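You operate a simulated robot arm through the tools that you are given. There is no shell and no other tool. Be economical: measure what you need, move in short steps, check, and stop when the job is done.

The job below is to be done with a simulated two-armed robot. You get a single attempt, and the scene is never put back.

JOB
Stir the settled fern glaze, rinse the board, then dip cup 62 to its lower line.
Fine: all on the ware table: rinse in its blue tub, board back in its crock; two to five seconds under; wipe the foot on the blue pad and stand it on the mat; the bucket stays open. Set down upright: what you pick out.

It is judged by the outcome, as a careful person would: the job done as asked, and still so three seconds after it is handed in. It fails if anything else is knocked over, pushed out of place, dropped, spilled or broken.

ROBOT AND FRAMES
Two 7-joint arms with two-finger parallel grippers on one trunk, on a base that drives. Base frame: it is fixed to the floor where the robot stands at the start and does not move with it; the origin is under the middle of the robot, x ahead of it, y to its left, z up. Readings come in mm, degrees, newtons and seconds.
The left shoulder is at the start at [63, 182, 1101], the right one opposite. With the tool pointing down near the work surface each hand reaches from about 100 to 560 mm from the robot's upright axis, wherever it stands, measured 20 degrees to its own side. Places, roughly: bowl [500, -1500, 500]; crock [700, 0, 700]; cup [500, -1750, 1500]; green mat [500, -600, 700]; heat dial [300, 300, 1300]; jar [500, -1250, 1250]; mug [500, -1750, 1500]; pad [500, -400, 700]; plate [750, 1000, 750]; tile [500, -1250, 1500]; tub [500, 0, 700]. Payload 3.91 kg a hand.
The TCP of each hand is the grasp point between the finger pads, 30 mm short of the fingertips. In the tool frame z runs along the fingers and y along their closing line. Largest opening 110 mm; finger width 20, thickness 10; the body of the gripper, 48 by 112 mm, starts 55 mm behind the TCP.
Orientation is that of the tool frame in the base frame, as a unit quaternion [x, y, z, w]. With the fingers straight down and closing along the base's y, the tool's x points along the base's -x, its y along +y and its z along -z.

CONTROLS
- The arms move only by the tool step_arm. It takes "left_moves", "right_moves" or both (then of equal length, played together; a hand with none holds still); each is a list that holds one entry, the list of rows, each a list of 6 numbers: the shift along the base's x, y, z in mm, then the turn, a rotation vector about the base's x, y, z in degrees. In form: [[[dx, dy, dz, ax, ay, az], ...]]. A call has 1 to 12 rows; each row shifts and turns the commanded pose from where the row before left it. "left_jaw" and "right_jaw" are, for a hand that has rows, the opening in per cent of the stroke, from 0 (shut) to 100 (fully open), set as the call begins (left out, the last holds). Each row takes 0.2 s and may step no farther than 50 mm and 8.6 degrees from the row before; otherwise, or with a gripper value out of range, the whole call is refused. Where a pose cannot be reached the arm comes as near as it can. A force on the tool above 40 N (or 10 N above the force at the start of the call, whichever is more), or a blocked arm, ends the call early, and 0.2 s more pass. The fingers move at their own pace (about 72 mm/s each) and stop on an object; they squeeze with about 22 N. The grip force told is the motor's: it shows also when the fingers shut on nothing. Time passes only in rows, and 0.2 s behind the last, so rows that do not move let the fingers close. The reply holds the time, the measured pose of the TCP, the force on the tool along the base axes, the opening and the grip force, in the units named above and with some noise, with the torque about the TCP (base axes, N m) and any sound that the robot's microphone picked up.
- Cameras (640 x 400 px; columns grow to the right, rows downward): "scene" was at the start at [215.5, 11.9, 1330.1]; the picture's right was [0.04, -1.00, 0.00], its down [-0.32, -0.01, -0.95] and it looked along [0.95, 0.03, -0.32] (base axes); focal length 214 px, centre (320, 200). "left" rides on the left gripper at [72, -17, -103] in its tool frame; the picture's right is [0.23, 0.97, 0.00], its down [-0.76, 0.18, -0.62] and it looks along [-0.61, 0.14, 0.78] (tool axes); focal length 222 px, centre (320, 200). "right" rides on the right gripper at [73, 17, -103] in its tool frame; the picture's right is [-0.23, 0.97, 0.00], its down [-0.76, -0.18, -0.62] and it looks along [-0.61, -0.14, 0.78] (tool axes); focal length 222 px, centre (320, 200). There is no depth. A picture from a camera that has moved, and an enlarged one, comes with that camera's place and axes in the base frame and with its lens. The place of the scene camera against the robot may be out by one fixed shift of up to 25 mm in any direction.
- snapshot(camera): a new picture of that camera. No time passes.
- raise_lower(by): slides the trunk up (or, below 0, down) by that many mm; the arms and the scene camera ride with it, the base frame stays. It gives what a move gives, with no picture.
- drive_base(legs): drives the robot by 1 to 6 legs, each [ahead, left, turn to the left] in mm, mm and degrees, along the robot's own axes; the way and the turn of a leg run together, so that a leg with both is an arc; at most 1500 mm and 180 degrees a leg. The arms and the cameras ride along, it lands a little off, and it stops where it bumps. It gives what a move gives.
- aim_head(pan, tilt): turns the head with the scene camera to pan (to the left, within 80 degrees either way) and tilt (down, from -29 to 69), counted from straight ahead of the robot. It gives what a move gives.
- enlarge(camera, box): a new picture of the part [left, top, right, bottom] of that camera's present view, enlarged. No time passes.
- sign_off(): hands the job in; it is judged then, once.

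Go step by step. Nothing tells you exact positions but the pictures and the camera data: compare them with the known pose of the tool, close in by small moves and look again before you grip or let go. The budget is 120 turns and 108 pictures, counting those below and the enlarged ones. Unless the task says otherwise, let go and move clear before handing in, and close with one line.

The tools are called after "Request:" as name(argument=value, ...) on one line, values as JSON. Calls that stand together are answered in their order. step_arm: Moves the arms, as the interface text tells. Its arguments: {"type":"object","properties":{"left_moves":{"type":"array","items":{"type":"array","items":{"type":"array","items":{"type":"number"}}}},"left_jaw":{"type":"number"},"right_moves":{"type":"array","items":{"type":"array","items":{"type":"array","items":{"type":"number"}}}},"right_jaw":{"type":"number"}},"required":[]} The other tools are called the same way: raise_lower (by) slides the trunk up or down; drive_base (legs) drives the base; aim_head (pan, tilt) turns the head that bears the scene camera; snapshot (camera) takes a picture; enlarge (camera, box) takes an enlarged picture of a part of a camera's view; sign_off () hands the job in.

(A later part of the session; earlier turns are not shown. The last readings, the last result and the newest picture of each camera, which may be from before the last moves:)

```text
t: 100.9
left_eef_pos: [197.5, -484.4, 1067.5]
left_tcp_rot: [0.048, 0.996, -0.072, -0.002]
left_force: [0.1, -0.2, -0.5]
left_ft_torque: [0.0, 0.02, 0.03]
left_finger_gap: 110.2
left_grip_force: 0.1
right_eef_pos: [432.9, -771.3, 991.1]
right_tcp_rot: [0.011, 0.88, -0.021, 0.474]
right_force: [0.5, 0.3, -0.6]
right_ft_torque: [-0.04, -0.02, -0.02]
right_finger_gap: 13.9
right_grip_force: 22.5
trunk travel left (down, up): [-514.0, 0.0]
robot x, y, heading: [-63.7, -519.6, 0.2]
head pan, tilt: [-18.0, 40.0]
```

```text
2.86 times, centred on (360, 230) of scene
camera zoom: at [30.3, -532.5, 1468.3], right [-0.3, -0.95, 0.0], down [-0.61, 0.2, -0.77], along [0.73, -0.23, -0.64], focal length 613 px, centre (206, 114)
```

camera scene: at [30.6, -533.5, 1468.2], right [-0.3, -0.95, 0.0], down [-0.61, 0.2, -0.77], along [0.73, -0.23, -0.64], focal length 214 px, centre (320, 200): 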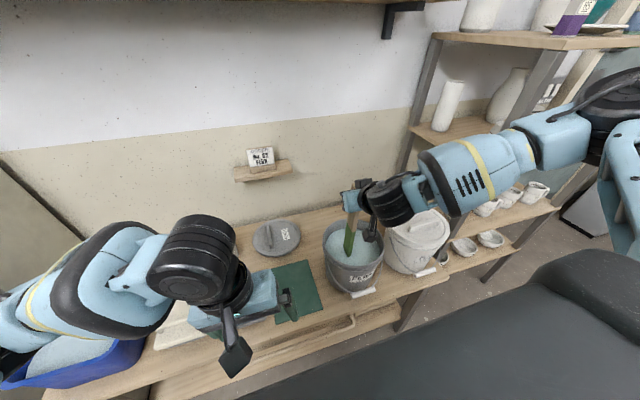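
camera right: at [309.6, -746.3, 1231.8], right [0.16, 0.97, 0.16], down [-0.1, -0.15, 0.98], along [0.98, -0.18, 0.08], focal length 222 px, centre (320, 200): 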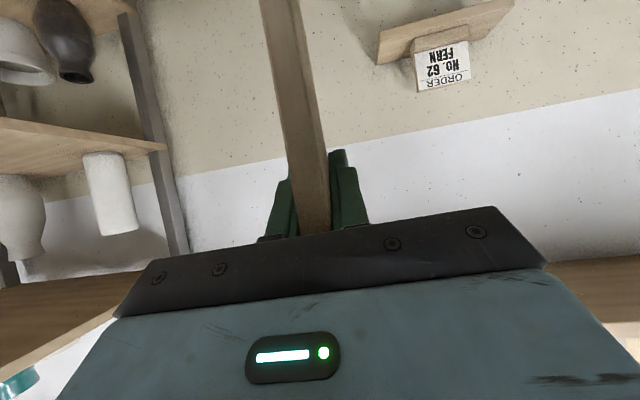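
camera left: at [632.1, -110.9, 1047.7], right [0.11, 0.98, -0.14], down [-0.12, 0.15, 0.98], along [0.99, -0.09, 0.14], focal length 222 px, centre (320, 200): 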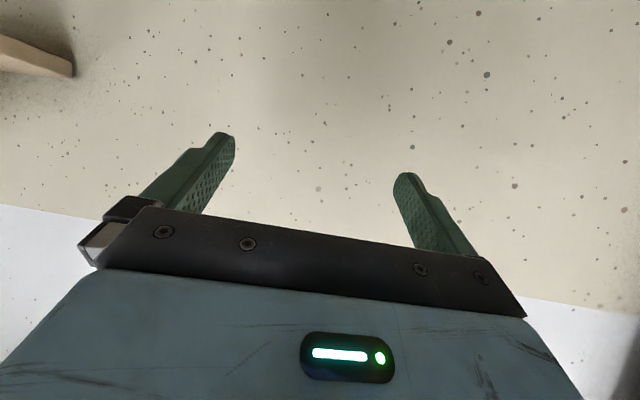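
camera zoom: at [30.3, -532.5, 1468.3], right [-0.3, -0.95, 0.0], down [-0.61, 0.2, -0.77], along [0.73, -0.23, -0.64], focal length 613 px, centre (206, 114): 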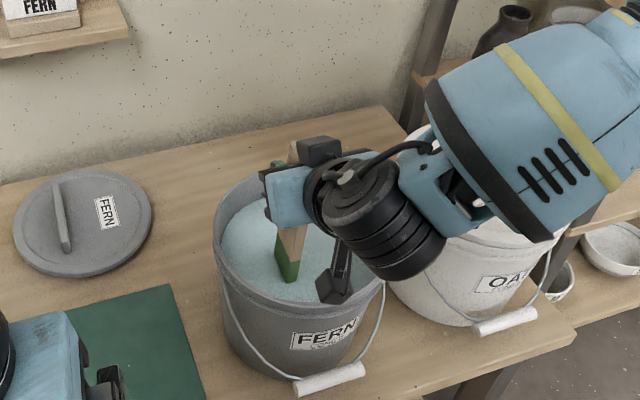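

The board is in the glaze and clear of the rim. A bit lower, then stir with gentle circles, checking force.

Request:
step_arm(right_moves=[[[0, 0, -12, 0, 0, 0], [14, 1, 0, 0, 0, 0], [14, 1, 0, 0, 0, 0], [-3.8, 14, 0, 0, 0, 0], [-10.2, 10.2, 0, 0, 0, 0], [-14, 3.8, 0, 0, 0, 0], [-14, -3.8, 0, 0, 0, 0], [-10.2, -10.2, 0, 0, 0, 0], [-3.8, -14, 0, 0, 0, 0], [3.8, -14, 0, 0, 0, 0], [10.2, -10.2, 0, 0, 0, 0], [14, -3.8, 0, 0, 0, 0]]])

Request:
enlarge(camera="scene", box=[280, 160, 440, 300])

```text
t: 103.5
left_eef_pos: [198.4, -484.1, 1067.4]
left_tcp_rot: [0.048, 0.996, -0.072, -0.002]
left_force: [-0.3, 0.4, -0.2]
left_ft_torque: [0.03, -0.02, 0.01]
left_finger_gap: 110.1
left_grip_force: 0.0
right_eef_pos: [431.6, -800.2, 983.0]
right_tcp_rot: [0.011, 0.881, -0.021, 0.473]
right_force: [0.3, 0.6, -0.9]
right_ft_torque: [-0.01, 0.01, -0.02]
right_finger_gap: 14.0
right_grip_force: 21.8
right hand out of reach, approached as far as the arm can: row 4, 5
trunk travel left (down, up): [-514.0, 0.0]
robot x, y, heading: [-62.9, -515.1, 0.4]
head pan, tilt: [-18.0, 40.0]
```

```text
2.86 times, centred on (360, 230) of scene
camera zoom: at [30.3, -533.3, 1468.2], right [-0.3, -0.95, 0.0], down [-0.61, 0.2, -0.77], along [0.73, -0.23, -0.64], focal length 613 px, centre (206, 114)
```

zoom: 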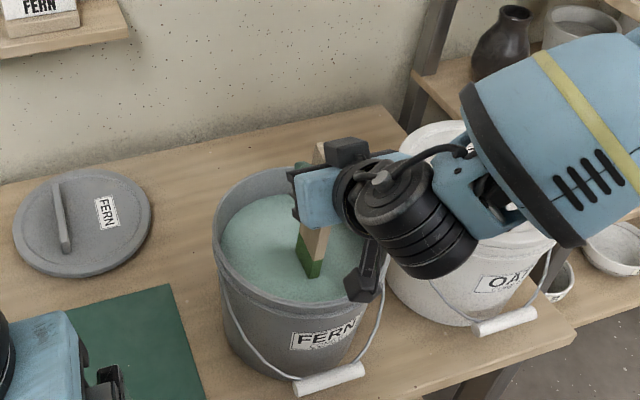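

The glaze is turning greener — stirring works. More laps.

Request:
step_arm(right_moves=[[[14, 3.8, -3, 0, 0, 0], [8, 10.2, -3, 0, 0, 0], [3.8, 14, 0, 0, 0, 0], [-3.8, 14, 0, 0, 0, 0], [-8, 10.2, 0, 0, 0, 0], [-14, 3.8, 0, 0, 0, 0], [-14, -3.8, 0, 0, 0, 0], [-10.2, -10.2, 0, 0, 0, 0], [-3.8, -14, 0, 0, 0, 0], [3.8, -14, 0, 0, 0, 0], [10.2, -10.2, 0, 0, 0, 0], [14, -3.8, 0, 0, 0, 0]]])

Request:
step_arm(right_moves=[[[14, 3.8, -3, 0, 0, 0], [8, 10.2, -3, 0, 0, 0], [3.8, 14, 0, 0, 0, 0], [-3.8, 14, 0, 0, 0, 0], [-8, 10.2, 0, 0, 0, 0], [-14, 3.8, 0, 0, 0, 0], [-14, -3.8, 0, 0, 0, 0], [-10.2, -10.2, 0, 0, 0, 0], [-3.8, -14, 0, 0, 0, 0], [3.8, -14, 0, 0, 0, 0], [10.2, -10.2, 0, 0, 0, 0], [14, -3.8, 0, 0, 0, 0]]])

Request:
enlarge(camera="scene", box=[280, 160, 440, 300])

```text
t: 106.1
left_eef_pos: [197.3, -483.9, 1067.4]
left_tcp_rot: [0.048, 0.996, -0.073, -0.003]
left_force: [-0.2, -0.1, 0.1]
left_ft_torque: [0.01, 0.04, -0.03]
left_finger_gap: 110.1
left_grip_force: 0.1
right_eef_pos: [428.9, -803.2, 982.3]
right_tcp_rot: [0.012, 0.881, -0.021, 0.473]
right_force: [-0.5, -1.0, -0.3]
right_ft_torque: [-0.01, 0.04, 0.02]
right_finger_gap: 13.6
right_grip_force: 22.3
right hand out of reach, approached as far as the arm can: row 5
trunk travel left (down, up): [-514.0, 0.0]
robot x, y, heading: [-61.6, -516.4, 0.3]
head pan, tilt: [-18.0, 40.0]
```

```text
t: 108.7
left_eef_pos: [197.0, -484.9, 1067.6]
left_tcp_rot: [0.049, 0.996, -0.073, -0.003]
left_force: [-0.3, -1.2, -0.3]
left_ft_torque: [0.02, 0.02, 0.0]
left_finger_gap: 109.9
left_grip_force: 0.0
right_eef_pos: [431.1, -805.9, 977.2]
right_tcp_rot: [0.011, 0.88, -0.021, 0.473]
right_force: [0.6, -0.1, -0.1]
right_ft_torque: [-0.03, -0.04, 0.04]
right_finger_gap: 13.6
right_grip_force: 21.8
right hand out of reach, approached as far as the arm can: row 6
trunk travel left (down, up): [-514.0, 0.0]
robot x, y, heading: [-64.6, -514.4, 0.5]
head pan, tilt: [-18.0, 40.0]
```

```text
2.86 times, centred on (360, 230) of scene
camera zoom: at [30.2, -533.5, 1468.2], right [-0.3, -0.95, 0.0], down [-0.61, 0.2, -0.77], along [0.73, -0.23, -0.64], focal length 613 px, centre (206, 114)
```

zoom: 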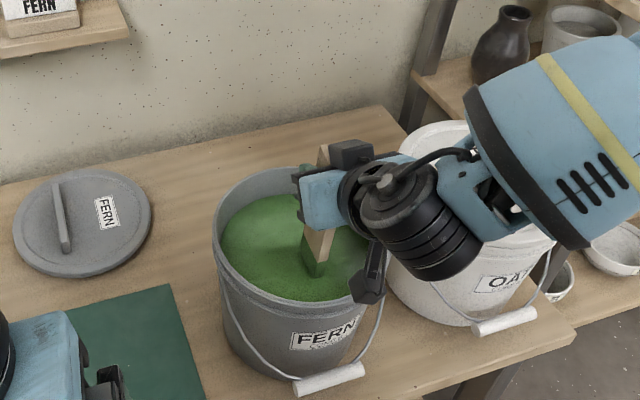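

The glaze is now green. Two more laps to be sure it is fully uniform.

Request:
step_arm(right_moves=[[[14, 6, -3, 0, 0, 0], [8, 12, -3, 0, 0, 0], [3.8, 15, 0, 0, 0, 0], [-3.8, 14, 0, 0, 0, 0], [-8, 10.2, 0, 0, 0, 0], [-14, 3.8, 0, 0, 0, 0], [-14, -3.8, 0, 0, 0, 0], [-10.2, -10.2, 0, 0, 0, 0], [-3.8, -14, 0, 0, 0, 0], [3.8, -14, 0, 0, 0, 0], [10.2, -10.2, 0, 0, 0, 0], [14, -3.8, 0, 0, 0, 0]]])

Request:
step_arm(right_moves=[[[14, 3.8, 0, 0, 0, 0], [8, 10.2, 0, 0, 0, 0], [3.8, 14, 0, 0, 0, 0], [-3.8, 14, 0, 0, 0, 0], [-8, 10.2, 0, 0, 0, 0], [-14, 3.8, 0, 0, 0, 0], [-14, -3.8, 0, 0, 0, 0], [-10.2, -10.2, 0, 0, 0, 0], [-3.8, -14, 0, 0, 0, 0], [3.8, -14, 0, 0, 0, 0], [10.2, -10.2, 0, 0, 0, 0], [7, 20, 0, 0, 0, 0]]])

Request:
enlarge(camera="scene", box=[280, 160, 440, 300])

```text
t: 111.3
left_eef_pos: [197.4, -485.0, 1068.3]
left_tcp_rot: [0.049, 0.996, -0.074, -0.003]
left_force: [-0.4, -0.2, 0.6]
left_ft_torque: [-0.02, -0.01, 0.02]
left_finger_gap: 110.0
left_grip_force: 0.0
right_eef_pos: [428.8, -804.7, 977.8]
right_tcp_rot: [0.011, 0.881, -0.021, 0.472]
right_force: [-0.3, 0.1, -1.7]
right_ft_torque: [0.03, -0.02, 0.06]
right_finger_gap: 13.6
right_grip_force: 22.0
right hand out of reach, approached as far as the arm can: row 5
trunk travel left (down, up): [-514.0, 0.0]
robot x, y, heading: [-65.8, -519.4, 0.3]
head pan, tilt: [-18.0, 40.0]
```

```text
t: 113.9
left_eef_pos: [197.7, -482.7, 1067.5]
left_tcp_rot: [0.048, 0.996, -0.075, -0.002]
left_force: [-1.1, 0.9, 0.1]
left_ft_torque: [-0.02, 0.0, 0.01]
left_finger_gap: 110.1
left_grip_force: 0.0
right_eef_pos: [420.1, -779.6, 976.7]
right_tcp_rot: [0.01, 0.881, -0.021, 0.473]
right_force: [-0.3, 0.2, -0.2]
right_ft_torque: [-0.02, -0.03, -0.04]
right_finger_gap: 13.9
right_grip_force: 21.5
trunk travel left (down, up): [-514.0, 0.0]
robot x, y, heading: [-63.1, -515.6, 0.2]
head pan, tilt: [-18.0, 40.0]
```

```text
2.86 times, centred on (360, 230) of scene
camera zoom: at [30.7, -531.9, 1468.2], right [-0.3, -0.95, 0.0], down [-0.61, 0.19, -0.77], along [0.73, -0.23, -0.64], focal length 613 px, centre (206, 114)
```

zoom: 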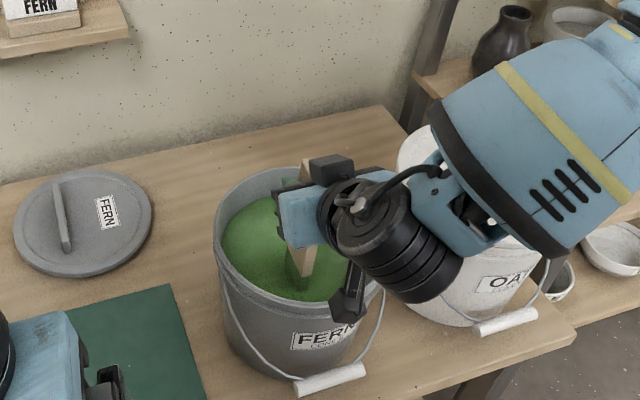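

Uniformly mixed. Lift the board just above the glaze and let it drip.

Request:
step_arm(right_moves=[[[5, 3, 35, 0, 0, 0], [5, 3, 35, 0, 0, 0], [0, 0, 35, 0, 0, 0], [0, 0, 35, 0, 0, 0], [0, 0, 35, 0, 0, 0], [0, 0, 10, 0, 0, 0], [0, 0, 0, 0, 0, 0], [0, 0, 0, 0, 0, 0], [0, 0, 0, 0, 0, 0], [0, 0, 0, 0, 0, 0], [0, 0, 0, 0, 0, 0], [0, 0, 0, 0, 0, 0]]])

Request:
step_arm(right_moves=[[[0, 0, 0, 0, 0, 0], [0, 0, 0, 0, 0, 0], [0, 0, 0, 0, 0, 0], [0, 0, 0, 0, 0, 0], [0, 0, 0, 0, 0, 0], [0, 0, 0, 0, 0, 0], [0, 0, 0, 0, 0, 0], [0, 0, 0, 0, 0, 0], [0, 0, 0, 0, 0, 0], [0, 0, 0, 0, 0, 0], [0, 0, 40, 0, 0, 0], [0, 0, 30, 0, 0, 0]]])

Request:
snapshot(camera="scene")

```text
t: 116.5
left_eef_pos: [196.6, -484.6, 1069.5]
left_tcp_rot: [0.049, 0.996, -0.073, -0.004]
left_force: [-1.1, -0.1, -0.1]
left_ft_torque: [0.0, 0.04, -0.01]
left_finger_gap: 110.0
left_grip_force: 0.0
right_eef_pos: [430.7, -774.0, 1165.3]
right_tcp_rot: [0.011, 0.881, -0.021, 0.473]
right_force: [0.5, -0.1, -1.1]
right_ft_torque: [-0.01, -0.03, 0.0]
right_finger_gap: 13.4
right_grip_force: 21.6
trunk travel left (down, up): [-514.0, 0.0]
robot x, y, heading: [-66.5, -515.1, 0.4]
head pan, tilt: [-18.0, 40.0]
```

```text
t: 119.1
left_eef_pos: [198.0, -483.3, 1067.8]
left_tcp_rot: [0.048, 0.996, -0.072, -0.003]
left_force: [-0.9, -0.1, 0.0]
left_ft_torque: [0.0, -0.03, 0.01]
left_finger_gap: 110.1
left_grip_force: 0.0
right_eef_pos: [432.3, -777.0, 1233.3]
right_tcp_rot: [0.011, 0.881, -0.021, 0.473]
right_force: [-0.3, 0.5, -1.3]
right_ft_torque: [0.0, 0.0, -0.01]
right_finger_gap: 13.7
right_grip_force: 21.5
trunk travel left (down, up): [-514.0, 0.0]
robot x, y, heading: [-59.8, -519.0, 0.3]
head pan, tilt: [-18.0, 40.0]
```

```text
47 pictures are left
camera scene: at [29.4, -533.5, 1468.3], right [-0.3, -0.95, 0.0], down [-0.61, 0.2, -0.77], along [0.73, -0.23, -0.64], focal length 214 px, centre (320, 200)
```

scene: 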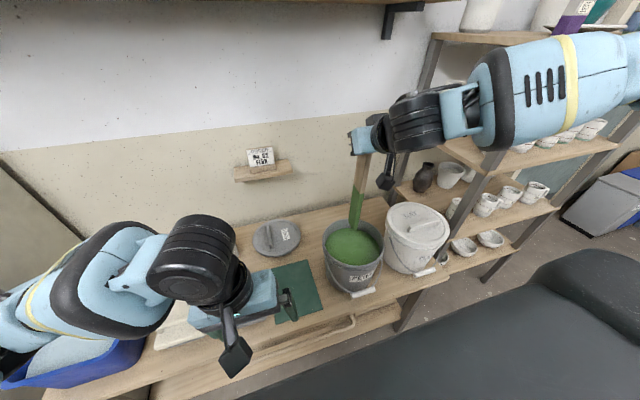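

The board is coated to ~165 mm and no longer seems to drip. Drive back to the tub stance (heading 20°).

Request:
drive_base(legs=[[0, 535, 0], [0, 0, 20]])

Request:
aim_head(pan=-10, tilt=42)

Request:
snapshot(camera="scene")

```text
t: 125.4
left_eef_pos: [164.3, 142.8, 1067.4]
left_tcp_rot: [-0.128, 0.989, -0.073, 0.011]
left_force: [-0.3, -0.1, 0.2]
left_ft_torque: [0.0, 0.02, -0.01]
left_finger_gap: 110.3
left_grip_force: 0.0
right_eef_pos: [489.2, -48.1, 1233.1]
right_tcp_rot: [-0.145, 0.869, 0.063, 0.469]
right_force: [-0.2, 0.0, -0.6]
right_ft_torque: [-0.01, -0.02, -0.01]
right_finger_gap: 13.6
right_grip_force: 22.2
trunk travel left (down, up): [-514.0, 0.0]
robot x, y, heading: [-65.1, 24.3, 21.0]
head pan, tilt: [-18.0, 40.0]
```

```text
t: 126.1
left_eef_pos: [165.1, 143.0, 1068.3]
left_tcp_rot: [-0.129, 0.989, -0.073, 0.01]
left_force: [0.8, -0.1, -0.7]
left_ft_torque: [0.03, 0.0, 0.01]
left_finger_gap: 109.8
left_grip_force: 0.2
right_eef_pos: [489.9, -48.4, 1232.6]
right_tcp_rot: [-0.146, 0.868, 0.064, 0.47]
right_force: [0.2, -0.5, -0.6]
right_ft_torque: [-0.01, -0.02, 0.0]
right_finger_gap: 13.6
right_grip_force: 22.2
trunk travel left (down, up): [-514.0, 0.0]
robot x, y, heading: [-68.7, 22.5, 20.6]
head pan, tilt: [-10.0, 42.0]
```

```text
46 pictures are left
camera scene: at [26.3, 49.7, 1465.3], right [0.19, -0.98, 0.0], down [-0.66, -0.12, -0.74], along [0.73, 0.14, -0.67], focal length 214 px, centre (320, 200)
```

scene: 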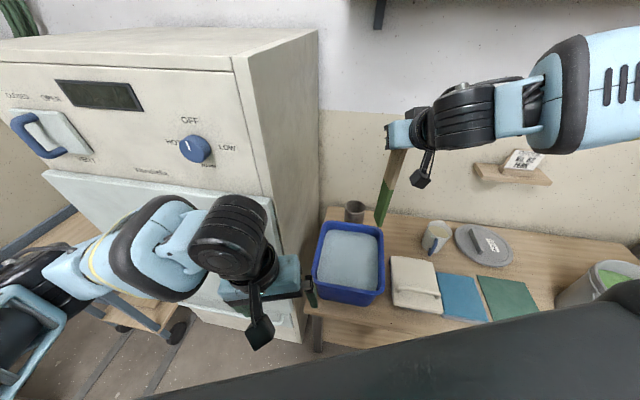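

I'll centre the board over the tub, lower the trunk 150 mm, then go into the water.

Request:
step_arm(right_moves=[[[0, 37, 0, 0, 0, 0], [5, 37, 0, 0, 0, 0]]])

Request:
raise_lower(by=-150)

Request:
step_arm(right_moves=[[[0, 0, -30, 0, 0, 0], [0, 0, -30, 0, 0, 0]]])

Request:
snapshot(camera="scene")

```text
t: 126.7
left_eef_pos: [165.0, 145.1, 1068.7]
left_tcp_rot: [-0.129, 0.989, -0.074, 0.011]
left_force: [0.0, 0.2, 0.7]
left_ft_torque: [0.02, -0.01, 0.02]
left_finger_gap: 110.2
left_grip_force: 0.0
right_eef_pos: [493.8, 31.7, 1232.4]
right_tcp_rot: [-0.145, 0.869, 0.062, 0.469]
right_force: [-0.3, -0.3, -1.1]
right_ft_torque: [0.01, 0.03, -0.02]
right_finger_gap: 13.8
right_grip_force: 22.5
trunk travel left (down, up): [-514.0, 0.0]
robot x, y, heading: [-70.9, 25.2, 20.6]
head pan, tilt: [-10.0, 42.0]
```

```text
t: 128.5
left_eef_pos: [165.0, 143.4, 918.2]
left_tcp_rot: [-0.129, 0.989, -0.073, 0.011]
left_force: [0.0, -0.8, 0.2]
left_ft_torque: [-0.04, 0.02, 0.01]
left_finger_gap: 110.3
left_grip_force: 0.0
right_eef_pos: [493.9, 26.7, 1081.9]
right_tcp_rot: [-0.145, 0.869, 0.064, 0.47]
right_force: [-0.4, 0.3, -0.1]
right_ft_torque: [0.02, -0.01, 0.03]
right_finger_gap: 13.6
right_grip_force: 22.1
trunk travel left (down, up): [-364.0, 150.0]
robot x, y, heading: [-68.8, 23.7, 20.6]
head pan, tilt: [-10.0, 42.0]
```

```text
t: 129.1
left_eef_pos: [165.6, 142.5, 918.5]
left_tcp_rot: [-0.13, 0.989, -0.073, 0.01]
left_force: [-0.3, -0.3, 0.5]
left_ft_torque: [0.01, 0.0, -0.01]
left_finger_gap: 110.2
left_grip_force: 0.0
right_eef_pos: [495.5, 25.4, 1023.4]
right_tcp_rot: [-0.145, 0.869, 0.063, 0.469]
right_force: [0.2, 0.1, -1.8]
right_ft_torque: [0.03, 0.0, 0.01]
right_finger_gap: 13.6
right_grip_force: 21.8
trunk travel left (down, up): [-364.0, 150.0]
robot x, y, heading: [-65.7, 22.9, 20.5]
head pan, tilt: [-10.0, 42.0]
```

```text
45 pictures are left
camera scene: at [138.3, 91.9, 1292.4], right [0.19, -0.98, 0.0], down [-0.66, -0.12, -0.74], along [0.73, 0.14, -0.67], focal length 214 px, centre (320, 200)
```

scene: 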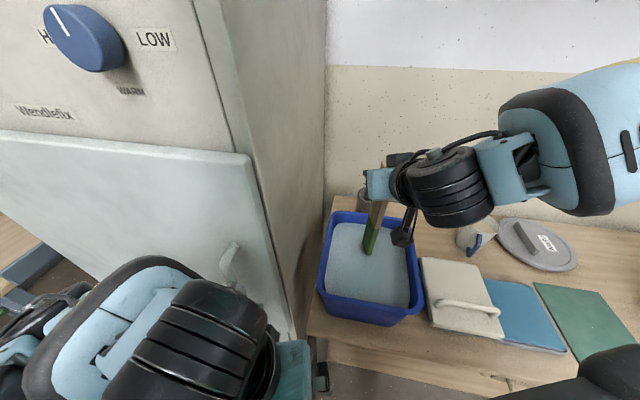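

Request:
step_arm(right_moves=[[[0, 0, -20, 0, 0, 0], [0, 0, -17, 0, 0, 0], [-25, 0, 0, 0, 0, 0], [-25, 0, 0, 0, 0, 0], [0, 20, 0, 0, 0, 0], [25, 0, 0, 0, 0, 0], [25, 0, 0, 0, 0, 0], [0, -20, 0, 0, 0, 0], [-25, 0, 0, 0, 0, 0], [-25, 0, 0, 0, 0, 0], [25, 0, 0, 0, 0, 0], [25, 0, 0, 0, 0, 0]]])

Request:
enlarge(camera="scene", box=[300, 140, 460, 340])

```text
t: 131.7
left_eef_pos: [165.4, 143.5, 917.8]
left_tcp_rot: [-0.129, 0.989, -0.073, 0.01]
left_force: [0.3, -0.9, 0.8]
left_ft_torque: [0.0, 0.01, -0.02]
left_finger_gap: 110.3
left_grip_force: 0.0
right_eef_pos: [493.9, 28.6, 985.7]
right_tcp_rot: [-0.146, 0.869, 0.064, 0.469]
right_force: [1.2, -0.8, -1.2]
right_ft_torque: [-0.01, 0.01, 0.01]
right_finger_gap: 14.0
right_grip_force: 21.6
trunk travel left (down, up): [-364.0, 150.0]
robot x, y, heading: [-67.9, 18.9, 20.3]
head pan, tilt: [-10.0, 42.0]
```

```text
2.00 times, centred on (380, 240) of scene
camera zoom: at [138.1, 92.0, 1292.4], right [0.19, -0.98, 0.0], down [-0.66, -0.12, -0.74], along [0.73, 0.14, -0.67], focal length 429 px, centre (200, 120)
```

zoom: 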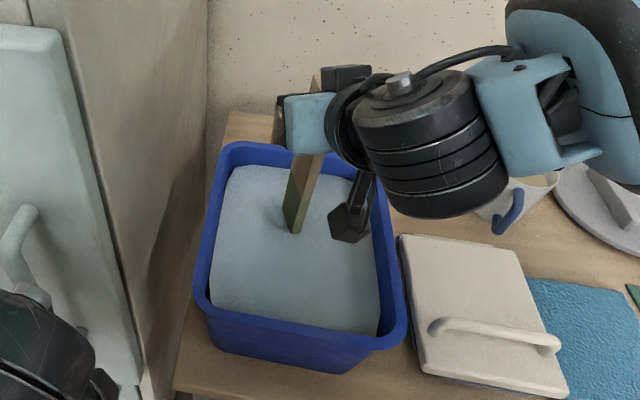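

Much of it is submerged; a little green remains above the water. I'll go slightly deeper and swish more, then lift to check.

Request:
step_arm(right_moves=[[[0, 0, -8, 0, 0, 0], [-25, 0, -4, 0, 0, 0], [-25, 0, 0, 0, 0, 0], [0, 20, 0, 0, 0, 0], [25, 0, 0, 0, 0, 0], [25, 0, 0, 0, 0, 0], [0, -20, 0, 0, 0, 0], [-25, 0, 0, 0, 0, 0], [-25, 0, 0, 0, 0, 0], [25, 0, 0, 0, 0, 0], [25, 0, 0, 0, 0, 0]]])

Request:
step_arm(right_moves=[[[0, 0, 30, 0, 0, 0], [0, 0, 30, 0, 0, 0], [0, 0, 30, 0, 0, 0], [0, 0, 30, 0, 0, 0]]])

Request:
enlarge(camera="scene", box=[300, 140, 460, 340])

```text
t: 134.1
left_eef_pos: [166.7, 143.2, 917.5]
left_tcp_rot: [-0.129, 0.989, -0.072, 0.01]
left_force: [0.2, -0.3, 0.0]
left_ft_torque: [0.02, -0.01, 0.0]
left_finger_gap: 109.8
left_grip_force: 0.1
right_eef_pos: [496.9, 24.5, 974.3]
right_tcp_rot: [-0.146, 0.869, 0.064, 0.469]
right_force: [-0.6, 0.0, -0.5]
right_ft_torque: [0.03, 0.0, 0.03]
right_finger_gap: 13.8
right_grip_force: 21.9
trunk travel left (down, up): [-364.0, 150.0]
robot x, y, heading: [-63.8, 23.9, 20.6]
head pan, tilt: [-10.0, 42.0]
```

```text
t: 135.1
left_eef_pos: [164.7, 142.4, 917.7]
left_tcp_rot: [-0.13, 0.989, -0.073, 0.01]
left_force: [0.4, 0.4, -0.5]
left_ft_torque: [0.02, -0.01, 0.0]
left_finger_gap: 110.1
left_grip_force: 0.0
right_eef_pos: [493.2, 25.0, 1092.4]
right_tcp_rot: [-0.146, 0.869, 0.064, 0.469]
right_force: [-0.2, -0.3, -1.2]
right_ft_torque: [0.0, -0.01, -0.01]
right_finger_gap: 14.0
right_grip_force: 22.5
trunk travel left (down, up): [-364.0, 150.0]
robot x, y, heading: [-69.6, 22.5, 20.6]
head pan, tilt: [-10.0, 42.0]
```

```text
2.00 times, centred on (380, 240) of scene
camera zoom: at [137.4, 92.0, 1292.5], right [0.19, -0.98, 0.0], down [-0.66, -0.12, -0.74], along [0.73, 0.14, -0.67], focal length 429 px, centre (200, 120)
```

zoom: 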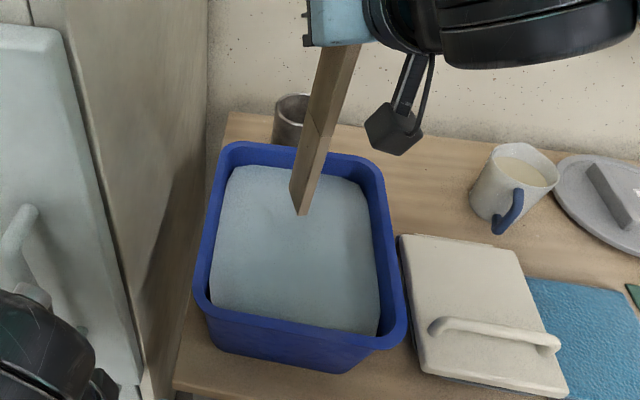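

The board is clean. Let it drip briefly, raise the trunk, and go back to the crock stance.

Request:
step_arm(right_moves=[[[0, 0, 0, 0, 0, 0], [0, 0, 0, 0, 0, 0], [0, 0, 0, 0, 0, 0], [0, 0, 0, 0, 0, 0], [0, 0, 0, 0, 0, 0], [0, 0, 0, 0, 0, 0], [0, 0, 0, 0, 0, 0], [0, 0, 0, 0, 0, 0], [0, 0, 0, 0, 0, 0], [0, 0, 0, 0, 0, 0]]])

Request:
raise_lower(by=120)

Request:
drive_base(legs=[[78, -66, -0.6]])

Request:
step_arm(right_moves=[[[35, 3, 0, 0.06, 1, 0], [35, 3, 0, 0.06, 1, 0], [35, 3, 0, 0.06, 1, 0], [35, 3, 0, 0.06, 1, 0]]])

Request:
snapshot(camera="scene")

```text
t: 137.3
left_eef_pos: [166.9, 142.7, 917.6]
left_tcp_rot: [-0.13, 0.989, -0.072, 0.011]
left_force: [-0.2, 0.3, -0.3]
left_ft_torque: [0.0, 0.05, 0.0]
left_finger_gap: 110.2
left_grip_force: 0.0
right_eef_pos: [494.8, 24.8, 1092.1]
right_tcp_rot: [-0.146, 0.869, 0.064, 0.469]
right_force: [0.5, 1.0, -1.4]
right_ft_torque: [-0.01, -0.01, 0.05]
right_finger_gap: 14.1
right_grip_force: 21.8
trunk travel left (down, up): [-364.0, 150.0]
robot x, y, heading: [-68.5, 25.7, 20.8]
head pan, tilt: [-10.0, 42.0]
```

```text
t: 138.8
left_eef_pos: [166.2, 142.8, 1036.5]
left_tcp_rot: [-0.129, 0.989, -0.072, 0.01]
left_force: [0.2, -1.1, 0.1]
left_ft_torque: [-0.01, 0.01, -0.01]
left_finger_gap: 110.1
left_grip_force: 0.0
right_eef_pos: [494.5, 26.4, 1210.9]
right_tcp_rot: [-0.146, 0.87, 0.063, 0.467]
right_force: [0.1, 0.3, -1.1]
right_ft_torque: [0.02, -0.01, -0.01]
right_finger_gap: 13.7
right_grip_force: 21.8
trunk travel left (down, up): [-484.0, 30.0]
robot x, y, heading: [-66.9, 19.8, 20.8]
head pan, tilt: [-10.0, 42.0]
```

```text
t: 140.0
left_eef_pos: [262.9, 105.2, 1038.3]
left_tcp_rot: [-0.124, 0.99, -0.074, 0.01]
left_force: [-0.1, -0.7, -0.1]
left_ft_torque: [0.03, 0.02, 0.01]
left_finger_gap: 109.9
left_grip_force: 0.0
right_eef_pos: [590.3, -15.0, 1213.5]
right_tcp_rot: [-0.14, 0.87, 0.061, 0.47]
right_force: [0.7, -0.1, -0.9]
right_ft_torque: [-0.01, 0.02, -0.01]
right_finger_gap: 13.8
right_grip_force: 22.1
trunk travel left (down, up): [-484.0, 30.0]
robot x, y, heading: [27.3, -14.7, 20.0]
head pan, tilt: [-10.0, 42.0]
```

```text
t: 141.0
left_eef_pos: [264.1, 105.6, 1037.1]
left_tcp_rot: [-0.123, 0.99, -0.073, 0.009]
left_force: [0.9, 0.4, -0.6]
left_ft_torque: [-0.03, -0.01, 0.0]
left_finger_gap: 110.0
left_grip_force: 0.1
right_eef_pos: [732.7, -7.0, 1212.6]
right_tcp_rot: [-0.137, 0.886, 0.068, 0.438]
right_force: [-0.2, -0.6, -1.2]
right_ft_torque: [0.01, -0.04, -0.01]
right_finger_gap: 14.0
right_grip_force: 22.4
trunk travel left (down, up): [-484.0, 30.0]
robot x, y, heading: [27.5, -12.5, 20.0]
head pan, tilt: [-10.0, 42.0]
```

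```text
42 pictures are left
camera scene: at [163.4, 28.0, 1434.2], right [0.17, -0.98, 0.0], down [-0.66, -0.12, -0.74], along [0.73, 0.13, -0.67], focal length 214 px, centre (320, 200)
```

scene: 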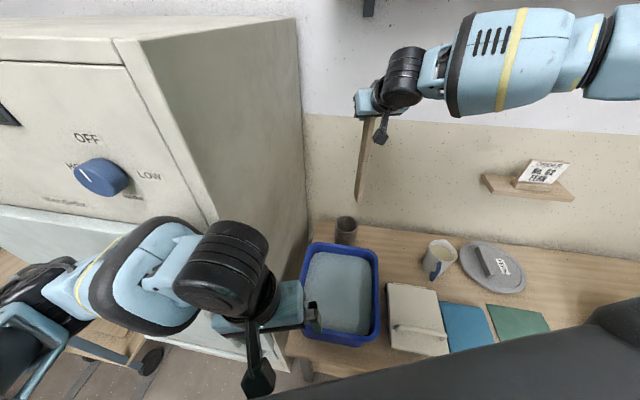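

Board bottom and crock mouth line up well; I'll move to the pose where it came out ([753, 10]) and lower along the same path in reverse.

Request:
step_arm(right_moves=[[[20, 17, -10, 0, 0, 0], [0, 0, -30, 0, 0, 0], [0, 0, -30, 0, 0, 0]]])

Request:
snapshot(camera="right")

Request:
enlarge(camera="scene", box=[290, 120, 450, 260])

```text
t: 141.8
left_eef_pos: [262.9, 104.6, 1037.3]
left_tcp_rot: [-0.123, 0.99, -0.073, 0.01]
left_force: [0.6, 0.5, 0.4]
left_ft_torque: [-0.01, 0.01, -0.01]
left_finger_gap: 110.0
left_grip_force: 0.1
right_eef_pos: [751.5, 11.0, 1138.3]
right_tcp_rot: [-0.137, 0.885, 0.067, 0.439]
right_force: [0.2, 0.5, -1.0]
right_ft_torque: [0.01, 0.0, 0.01]
right_finger_gap: 14.1
right_grip_force: 22.2
trunk travel left (down, up): [-484.0, 30.0]
robot x, y, heading: [27.8, -11.8, 20.0]
head pan, tilt: [-10.0, 42.0]
```

```text
41 pictures are left
camera right: at [626.9, -10.4, 1144.5], right [-0.16, 0.97, 0.18], down [0.02, -0.18, 0.98], along [0.99, 0.16, 0.01], focal length 222 px, centre (320, 200)
```

right: 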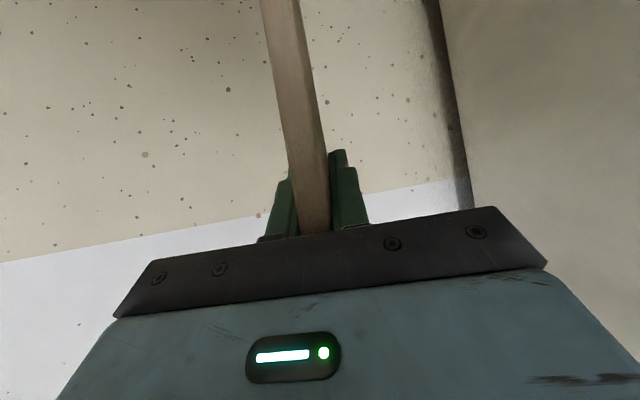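

```text
2.86 times, centred on (370, 190) of scene
camera zoom: at [162.8, 28.0, 1434.3], right [0.17, -0.98, 0.0], down [-0.66, -0.12, -0.74], along [0.73, 0.13, -0.67], focal length 613 px, centre (177, 229)
```

zoom: 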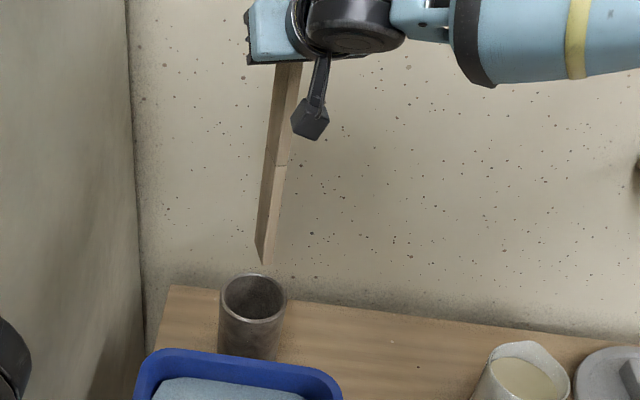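

Board end is nearly over the crock's centre. Lower gently.

Request:
step_arm(right_moves=[[[-2, 3, -25, 0, 0, 0], [-2, 0, -25, 0, 0, 0], [-2, 0, -25, 0, 0, 0], [-2, 0, -20, 0, 0, 0]]])

Request:
enlarge(camera="scene", box=[290, 120, 450, 260])

```text
t: 142.8
left_eef_pos: [262.5, 105.5, 1038.4]
left_tcp_rot: [-0.124, 0.99, -0.073, 0.01]
left_force: [-0.1, -0.7, -0.2]
left_ft_torque: [0.04, 0.0, -0.01]
left_finger_gap: 110.2
left_grip_force: 0.1
right_eef_pos: [742.6, 15.4, 1047.7]
right_tcp_rot: [-0.136, 0.885, 0.067, 0.439]
right_force: [0.2, -0.5, -0.3]
right_ft_torque: [0.01, -0.01, 0.02]
right_finger_gap: 13.7
right_grip_force: 22.5
trunk travel left (down, up): [-484.0, 30.0]
robot x, y, heading: [23.7, -13.4, 20.0]
head pan, tilt: [-10.0, 42.0]
```

```text
2.86 times, centred on (370, 190) of scene
camera zoom: at [162.4, 27.8, 1434.3], right [0.17, -0.98, 0.0], down [-0.66, -0.12, -0.74], along [0.73, 0.13, -0.67], focal length 613 px, centre (177, 229)
```

zoom: 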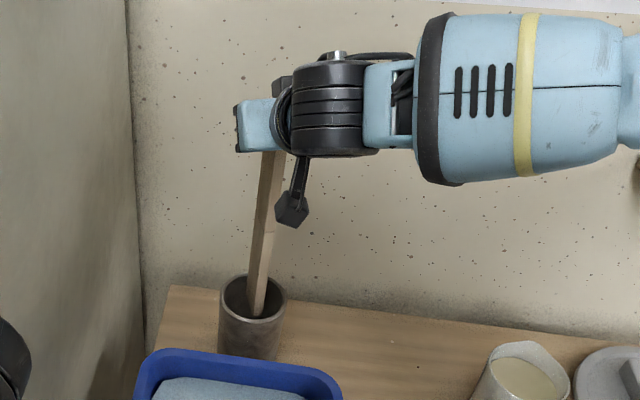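

It is inside the crock. Continue straight down until it touches lightly.

Request:
step_arm(right_moves=[[[2, 0, -25, 0, 0, 0], [1, 0, -25, 0, 0, 0], [0, 0, -20, 0, 0, 0], [0, 0, -10, 0, 0, 0], [0, 0, -8, 0, 0, 0], [0, 0, -5, 0, 0, 0]]])

Request:
enlarge(camera="scene", box=[290, 120, 450, 260])

```text
t: 144.2
left_eef_pos: [261.8, 105.9, 1037.8]
left_tcp_rot: [-0.124, 0.99, -0.073, 0.01]
left_force: [0.7, 0.3, -0.1]
left_ft_torque: [-0.02, 0.0, -0.01]
left_finger_gap: 110.0
left_grip_force: 0.0
right_eef_pos: [728.6, -15.1, 975.3]
right_tcp_rot: [-0.138, 0.885, 0.069, 0.439]
right_force: [2.5, 4.8, 1.3]
right_ft_torque: [0.79, -0.48, -0.11]
right_finger_gap: 15.6
right_grip_force: 22.0
right hand out of reach, approached as far as the arm can: row 1, 2, 3, 4, 5, 6
trunk travel left (down, up): [-484.0, 30.0]
robot x, y, heading: [28.6, -14.3, 20.1]
head pan, tilt: [-10.0, 42.0]
```

```text
2.86 times, centred on (370, 190) of scene
camera zoom: at [162.2, 28.3, 1434.4], right [0.17, -0.98, 0.0], down [-0.66, -0.12, -0.74], along [0.73, 0.13, -0.67], focal length 613 px, centre (177, 229)
```

zoom: 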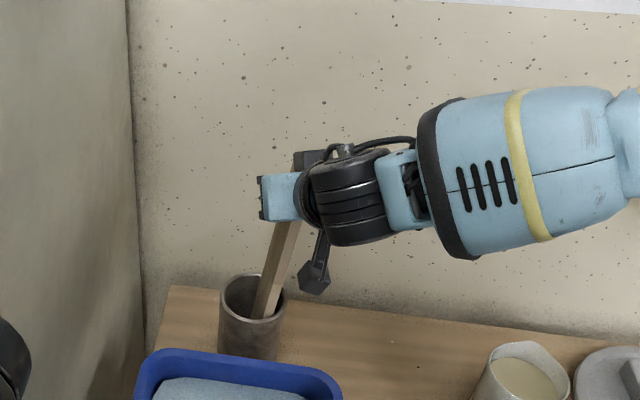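

The arm ran out of reach and drifted sideways (light force). I'll lift back up, then lower with the trunk instead.

Request:
step_arm(right_moves=[[[0, 0, 30, 0, 0, 0], [0, 0, 30, 0, 0, 0], [0, 0, 30, 0, 0, 0]]])

Request:
enlarge(camera="scene", box=[290, 120, 450, 260])

```text
t: 145.0
left_eef_pos: [262.0, 105.3, 1039.0]
left_tcp_rot: [-0.123, 0.99, -0.072, 0.01]
left_force: [0.3, 0.4, 0.6]
left_ft_torque: [0.0, 0.0, 0.0]
left_finger_gap: 110.2
left_grip_force: 0.1
right_eef_pos: [732.4, -14.6, 1066.6]
right_tcp_rot: [-0.138, 0.885, 0.068, 0.439]
right_force: [0.1, 2.5, -0.1]
right_ft_torque: [0.57, -0.12, -0.05]
right_finger_gap: 14.2
right_grip_force: 22.2
trunk travel left (down, up): [-484.0, 30.0]
robot x, y, heading: [29.1, -10.9, 19.9]
head pan, tilt: [-10.0, 42.0]
```

```text
2.86 times, centred on (370, 190) of scene
camera zoom: at [161.5, 28.1, 1434.5], right [0.17, -0.98, 0.0], down [-0.66, -0.12, -0.74], along [0.73, 0.13, -0.67], focal length 613 px, centre (177, 229)
```

zoom: 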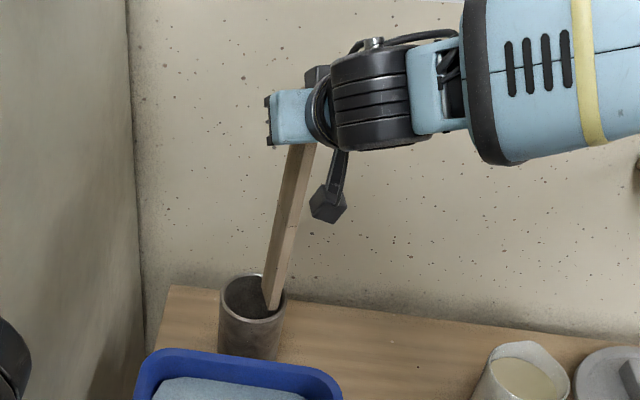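

Bring the hand back to y≈+12, x≈745 so the board is centred, then lower with the trunk.

Request:
step_arm(right_moves=[[[5, 12, 0, 0, 0, 0], [5, 13, 0, 0, 0, 0]]])

Request:
raise_lower(by=-60)

Request:
enlarge(camera="scene", box=[290, 80, 450, 240])

```text
t: 145.6
left_eef_pos: [263.0, 105.2, 1038.3]
left_tcp_rot: [-0.123, 0.99, -0.073, 0.01]
left_force: [-0.6, -0.3, -0.7]
left_ft_torque: [0.02, 0.01, -0.01]
left_finger_gap: 109.8
left_grip_force: 0.1
right_eef_pos: [740.3, 8.8, 1065.2]
right_tcp_rot: [-0.137, 0.885, 0.067, 0.439]
right_force: [-0.8, 0.2, 0.0]
right_ft_torque: [0.03, -0.06, -0.01]
right_finger_gap: 13.9
right_grip_force: 21.8
trunk travel left (down, up): [-484.0, 30.0]
robot x, y, heading: [23.6, -10.1, 20.1]
head pan, tilt: [-10.0, 42.0]
```

```text
t: 146.6
left_eef_pos: [262.7, 104.4, 978.4]
left_tcp_rot: [-0.123, 0.99, -0.072, 0.011]
left_force: [-0.7, -0.1, 0.4]
left_ft_torque: [-0.02, 0.0, 0.01]
left_finger_gap: 110.0
left_grip_force: 0.0
right_eef_pos: [737.5, 8.7, 1006.5]
right_tcp_rot: [-0.137, 0.885, 0.067, 0.44]
right_force: [-0.1, 0.3, -0.7]
right_ft_torque: [-0.04, 0.0, 0.0]
right_finger_gap: 13.6
right_grip_force: 22.1
trunk travel left (down, up): [-424.0, 90.0]
robot x, y, heading: [27.1, -11.4, 19.9]
head pan, tilt: [-10.0, 42.0]
```

```text
2.50 times, centred on (370, 160) of scene
camera zoom: at [210.0, 45.5, 1360.6], right [0.17, -0.98, 0.0], down [-0.66, -0.12, -0.74], along [0.73, 0.13, -0.67], focal length 536 px, centre (195, 300)
```

zoom: 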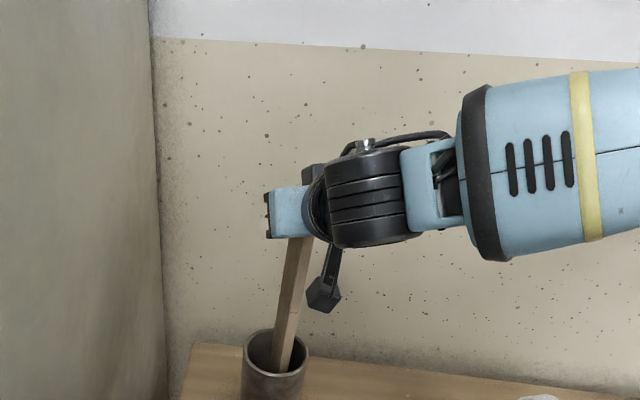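

Request:
raise_lower(by=-48)

Request:
step_arm(right_moves=[[[0, 0, -4, 0, 0, 0], [0, 0, -3, 0, 0, 0]]])

Request:
enlarge(camera="scene", box=[290, 100, 450, 260])

```text
t: 147.5
left_eef_pos: [255.2, 106.7, 929.9]
left_tcp_rot: [-0.122, 0.99, -0.072, 0.01]
left_force: [-0.1, 0.3, -0.2]
left_ft_torque: [0.0, 0.05, -0.01]
left_finger_gap: 110.1
left_grip_force: 0.1
right_eef_pos: [732.8, 8.8, 961.9]
right_tcp_rot: [-0.138, 0.884, 0.067, 0.442]
right_force: [0.1, 0.3, -0.6]
right_ft_torque: [0.02, -0.03, 0.01]
right_finger_gap: 13.7
right_grip_force: 22.2
trunk travel left (down, up): [-376.0, 138.0]
robot x, y, heading: [27.6, -12.1, 20.1]
head pan, tilt: [-10.0, 42.0]
```

```text
t: 148.1
left_eef_pos: [256.2, 105.2, 929.8]
left_tcp_rot: [-0.123, 0.99, -0.072, 0.009]
left_force: [-0.2, 0.2, 0.3]
left_ft_torque: [0.02, 0.02, -0.01]
left_finger_gap: 110.0
left_grip_force: 0.0
right_eef_pos: [734.1, 9.1, 954.7]
right_tcp_rot: [-0.137, 0.884, 0.066, 0.442]
right_force: [0.3, 0.0, -0.8]
right_ft_torque: [-0.01, -0.06, -0.02]
right_finger_gap: 14.0
right_grip_force: 22.0
trunk travel left (down, up): [-376.0, 138.0]
robot x, y, heading: [27.5, -16.3, 20.3]
head pan, tilt: [-10.0, 42.0]
```

```text
2.50 times, centred on (370, 180) of scene
camera zoom: at [223.8, 53.4, 1306.1], right [0.17, -0.98, 0.0], down [-0.65, -0.12, -0.75], along [0.74, 0.13, -0.67], focal length 536 px, centre (195, 250)
```

zoom: 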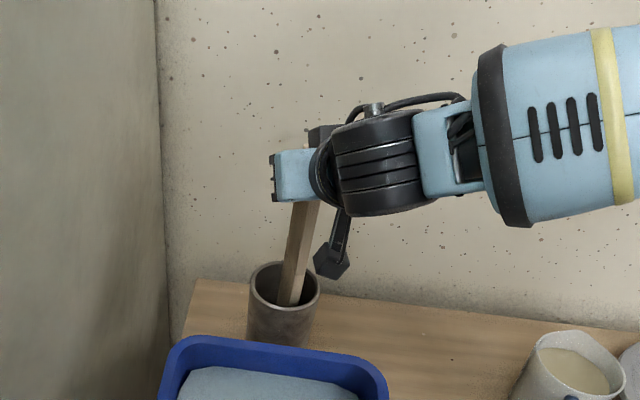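

Request:
step_arm(right_moves=[[[0, 0, -4, 0, 0, 0], [0, 0, -4, 0, 0, 0], [0, 0, -3, 0, 0, 0]]])

```text
t: 148.9
left_eef_pos: [257.3, 105.7, 931.0]
left_tcp_rot: [-0.123, 0.99, -0.073, 0.014]
left_force: [-0.4, 0.4, -0.2]
left_ft_torque: [0.02, -0.01, 0.01]
left_finger_gap: 110.0
left_grip_force: 0.0
right_eef_pos: [732.7, 9.4, 947.0]
right_tcp_rot: [-0.138, 0.882, 0.069, 0.445]
right_force: [1.6, -0.4, 17.4]
right_ft_torque: [-0.01, 0.02, 0.0]
right_finger_gap: 13.4
right_grip_force: 22.0
trunk travel left (down, up): [-376.0, 138.0]
robot x, y, heading: [32.7, -12.3, 20.0]
head pan, tilt: [-10.0, 42.0]
```

The board rests on the crock's floor (17 N). Ease up a little and open the gripper, then back away.

Request:
step_arm(right_moves=[[[0, 0, 3, 0, 0, 0], [0, 0, 0, 0, 0, 0]]])

Request:
step_arm(right_moves=[[[0, 0, 0, 0, 0, 0], [0, 0, 0, 0, 0, 0], [0, 0, 0, 0, 0, 0], [0, 0, 0, 0, 0, 0]]], right_jaw=100)

Request:
snapshot(camera="right")

```text
t: 149.5
left_eef_pos: [257.3, 106.5, 931.6]
left_tcp_rot: [-0.123, 0.99, -0.074, 0.014]
left_force: [0.0, -0.6, -0.8]
left_ft_torque: [-0.01, 0.01, 0.02]
left_finger_gap: 110.2
left_grip_force: 0.1
right_eef_pos: [731.7, 8.6, 945.5]
right_tcp_rot: [-0.137, 0.884, 0.067, 0.441]
right_force: [1.8, 1.3, 5.5]
right_ft_torque: [0.22, -0.5, -0.03]
right_finger_gap: 13.8
right_grip_force: 22.0
trunk travel left (down, up): [-376.0, 138.0]
robot x, y, heading: [30.0, -8.9, 20.2]
head pan, tilt: [-10.0, 42.0]
```

```text
t: 150.5
left_eef_pos: [257.1, 105.4, 930.2]
left_tcp_rot: [-0.123, 0.99, -0.074, 0.014]
left_force: [0.3, 0.0, 0.3]
left_ft_torque: [0.0, -0.01, 0.01]
left_finger_gap: 109.9
left_grip_force: 0.0
right_eef_pos: [732.6, 8.6, 946.9]
right_tcp_rot: [-0.138, 0.884, 0.067, 0.442]
right_force: [0.2, 1.0, 0.4]
right_ft_torque: [0.02, 0.0, -0.01]
right_finger_gap: 110.0
right_grip_force: 0.2
trunk travel left (down, up): [-376.0, 138.0]
robot x, y, heading: [26.9, -11.2, 20.2]
head pan, tilt: [-10.0, 42.0]
```

```text
34 pictures are left
camera right: at [607.9, -13.1, 952.1], right [-0.16, 0.97, 0.18], down [0.01, -0.18, 0.98], along [0.99, 0.16, 0.02], focal length 222 px, centre (320, 200)
```

right: 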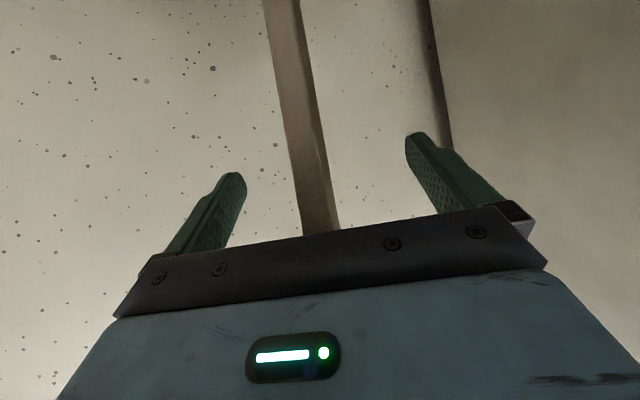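

The board stands free in the crock. Back the hand straight off, rise and partly untilt, moving outward right.

Request:
step_arm(right_moves=[[[-40, -12, 0, 0, 0, 0], [-40, -12, 0, 0, 0, 0], [-40, -12, 0, 0, 0, 0], [-20, -10, 44, 0, 0, 0], [-20, -10, 44, 0, 0, 0], [-33, -36, 5, -2.19, 7.17, 0], [-33, -36, 5, -2.19, 7.17, 0], [-33, -36, 5, -2.19, 7.17, 0], [-33, -36, 5, 0, 0, 0]]])

Request:
snapshot(camera="scene")

```text
t: 152.5
left_eef_pos: [257.5, 104.8, 930.3]
left_tcp_rot: [-0.123, 0.99, -0.074, 0.014]
left_force: [-0.1, -0.7, -0.3]
left_ft_torque: [0.01, -0.01, 0.02]
left_finger_gap: 109.7
left_grip_force: 0.1
right_eef_pos: [489.3, -190.4, 1076.4]
right_tcp_rot: [-0.148, 0.954, 0.041, 0.259]
right_force: [0.3, -0.1, 0.4]
right_ft_torque: [0.04, 0.0, -0.02]
right_finger_gap: 109.9
right_grip_force: 0.2
right hand out of reach, approached as far as the arm can: row 7, 8, 9
trunk travel left (down, up): [-376.0, 138.0]
robot x, y, heading: [28.6, -13.5, 20.1]
head pan, tilt: [-10.0, 42.0]
```

```text
33 pictures are left
camera scene: at [223.4, 53.2, 1306.5], right [0.17, -0.98, 0.0], down [-0.65, -0.12, -0.75], along [0.74, 0.13, -0.67], focal length 214 px, centre (320, 200)
```

scene: 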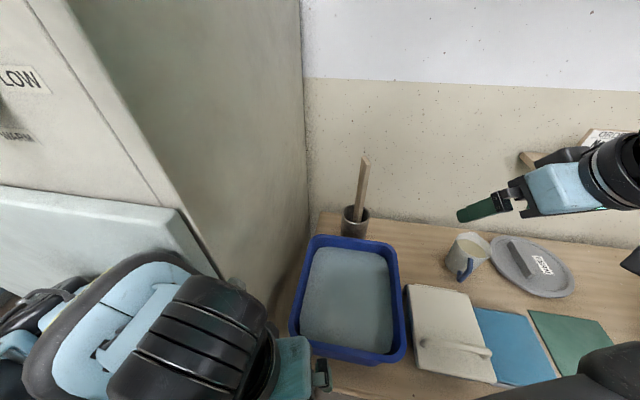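

The board is back in its crock and everything stands. Next the cup: raise the trunk, back off, square up and drive to the shelf.

Request:
raise_lower(by=138)

Request:
drive_base(legs=[[-100, 0, 0], [0, 0, -20], [0, -770, 0], [0, -770, 0]])

Request:
aim_head(pan=-25, tilt=35)

Request:
snapshot(camera="scene")

```text
t: 154.2
left_eef_pos: [263.0, 106.6, 1068.0]
left_tcp_rot: [-0.123, 0.99, -0.073, 0.009]
left_force: [0.8, -0.6, 0.4]
left_ft_torque: [-0.01, -0.02, -0.02]
left_finger_gap: 110.0
left_grip_force: 0.1
right_eef_pos: [494.2, -185.7, 1211.2]
right_tcp_rot: [-0.147, 0.954, 0.04, 0.256]
right_force: [-0.3, -0.3, -0.1]
right_ft_torque: [0.01, 0.04, 0.03]
right_finger_gap: 110.2
right_grip_force: 0.0
trunk travel left (down, up): [-514.0, 0.0]
robot x, y, heading: [28.6, -15.5, 20.2]
head pan, tilt: [-10.0, 42.0]
```

```text
t: 170.0
left_eef_pos: [191.1, -1569.7, 1067.6]
left_tcp_rot: [0.054, 0.996, -0.073, -0.003]
left_force: [0.1, 0.2, -0.8]
left_ft_torque: [0.0, 0.0, -0.01]
left_finger_gap: 110.0
left_grip_force: 0.0
right_eef_pos: [307.6, -1921.7, 1211.0]
right_tcp_rot: [0.025, 0.965, -0.005, 0.261]
right_force: [0.8, 0.0, 0.1]
right_ft_torque: [0.01, 0.03, 0.01]
right_finger_gap: 109.9
right_grip_force: 0.0
trunk travel left (down, up): [-514.0, 0.0]
robot x, y, heading: [-67.3, -1598.3, -0.7]
head pan, tilt: [-10.0, 42.0]
```

```text
t: 170.8
left_eef_pos: [192.5, -1568.3, 1068.3]
left_tcp_rot: [0.054, 0.996, -0.073, -0.003]
left_force: [0.9, -0.6, -0.1]
left_ft_torque: [-0.03, 0.02, 0.02]
left_finger_gap: 110.0
left_grip_force: 0.1
right_eef_pos: [307.9, -1921.8, 1211.0]
right_tcp_rot: [0.026, 0.965, -0.005, 0.261]
right_force: [0.1, 0.0, 0.6]
right_ft_torque: [-0.02, 0.02, -0.01]
right_finger_gap: 110.1
right_grip_force: 0.0
trunk travel left (down, up): [-514.0, 0.0]
robot x, y, heading: [-67.1, -1596.5, -0.2]
head pan, tilt: [-25.0, 35.0]
```

```text
32 pictures are left
camera scene: at [23.0, -1626.1, 1475.8], right [-0.43, -0.9, 0.0], down [-0.52, 0.25, -0.82], along [0.74, -0.35, -0.57], focal length 214 px, centre (320, 200)
```

scene: 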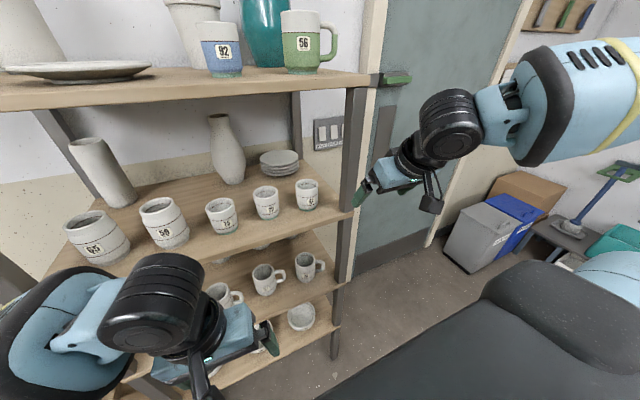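

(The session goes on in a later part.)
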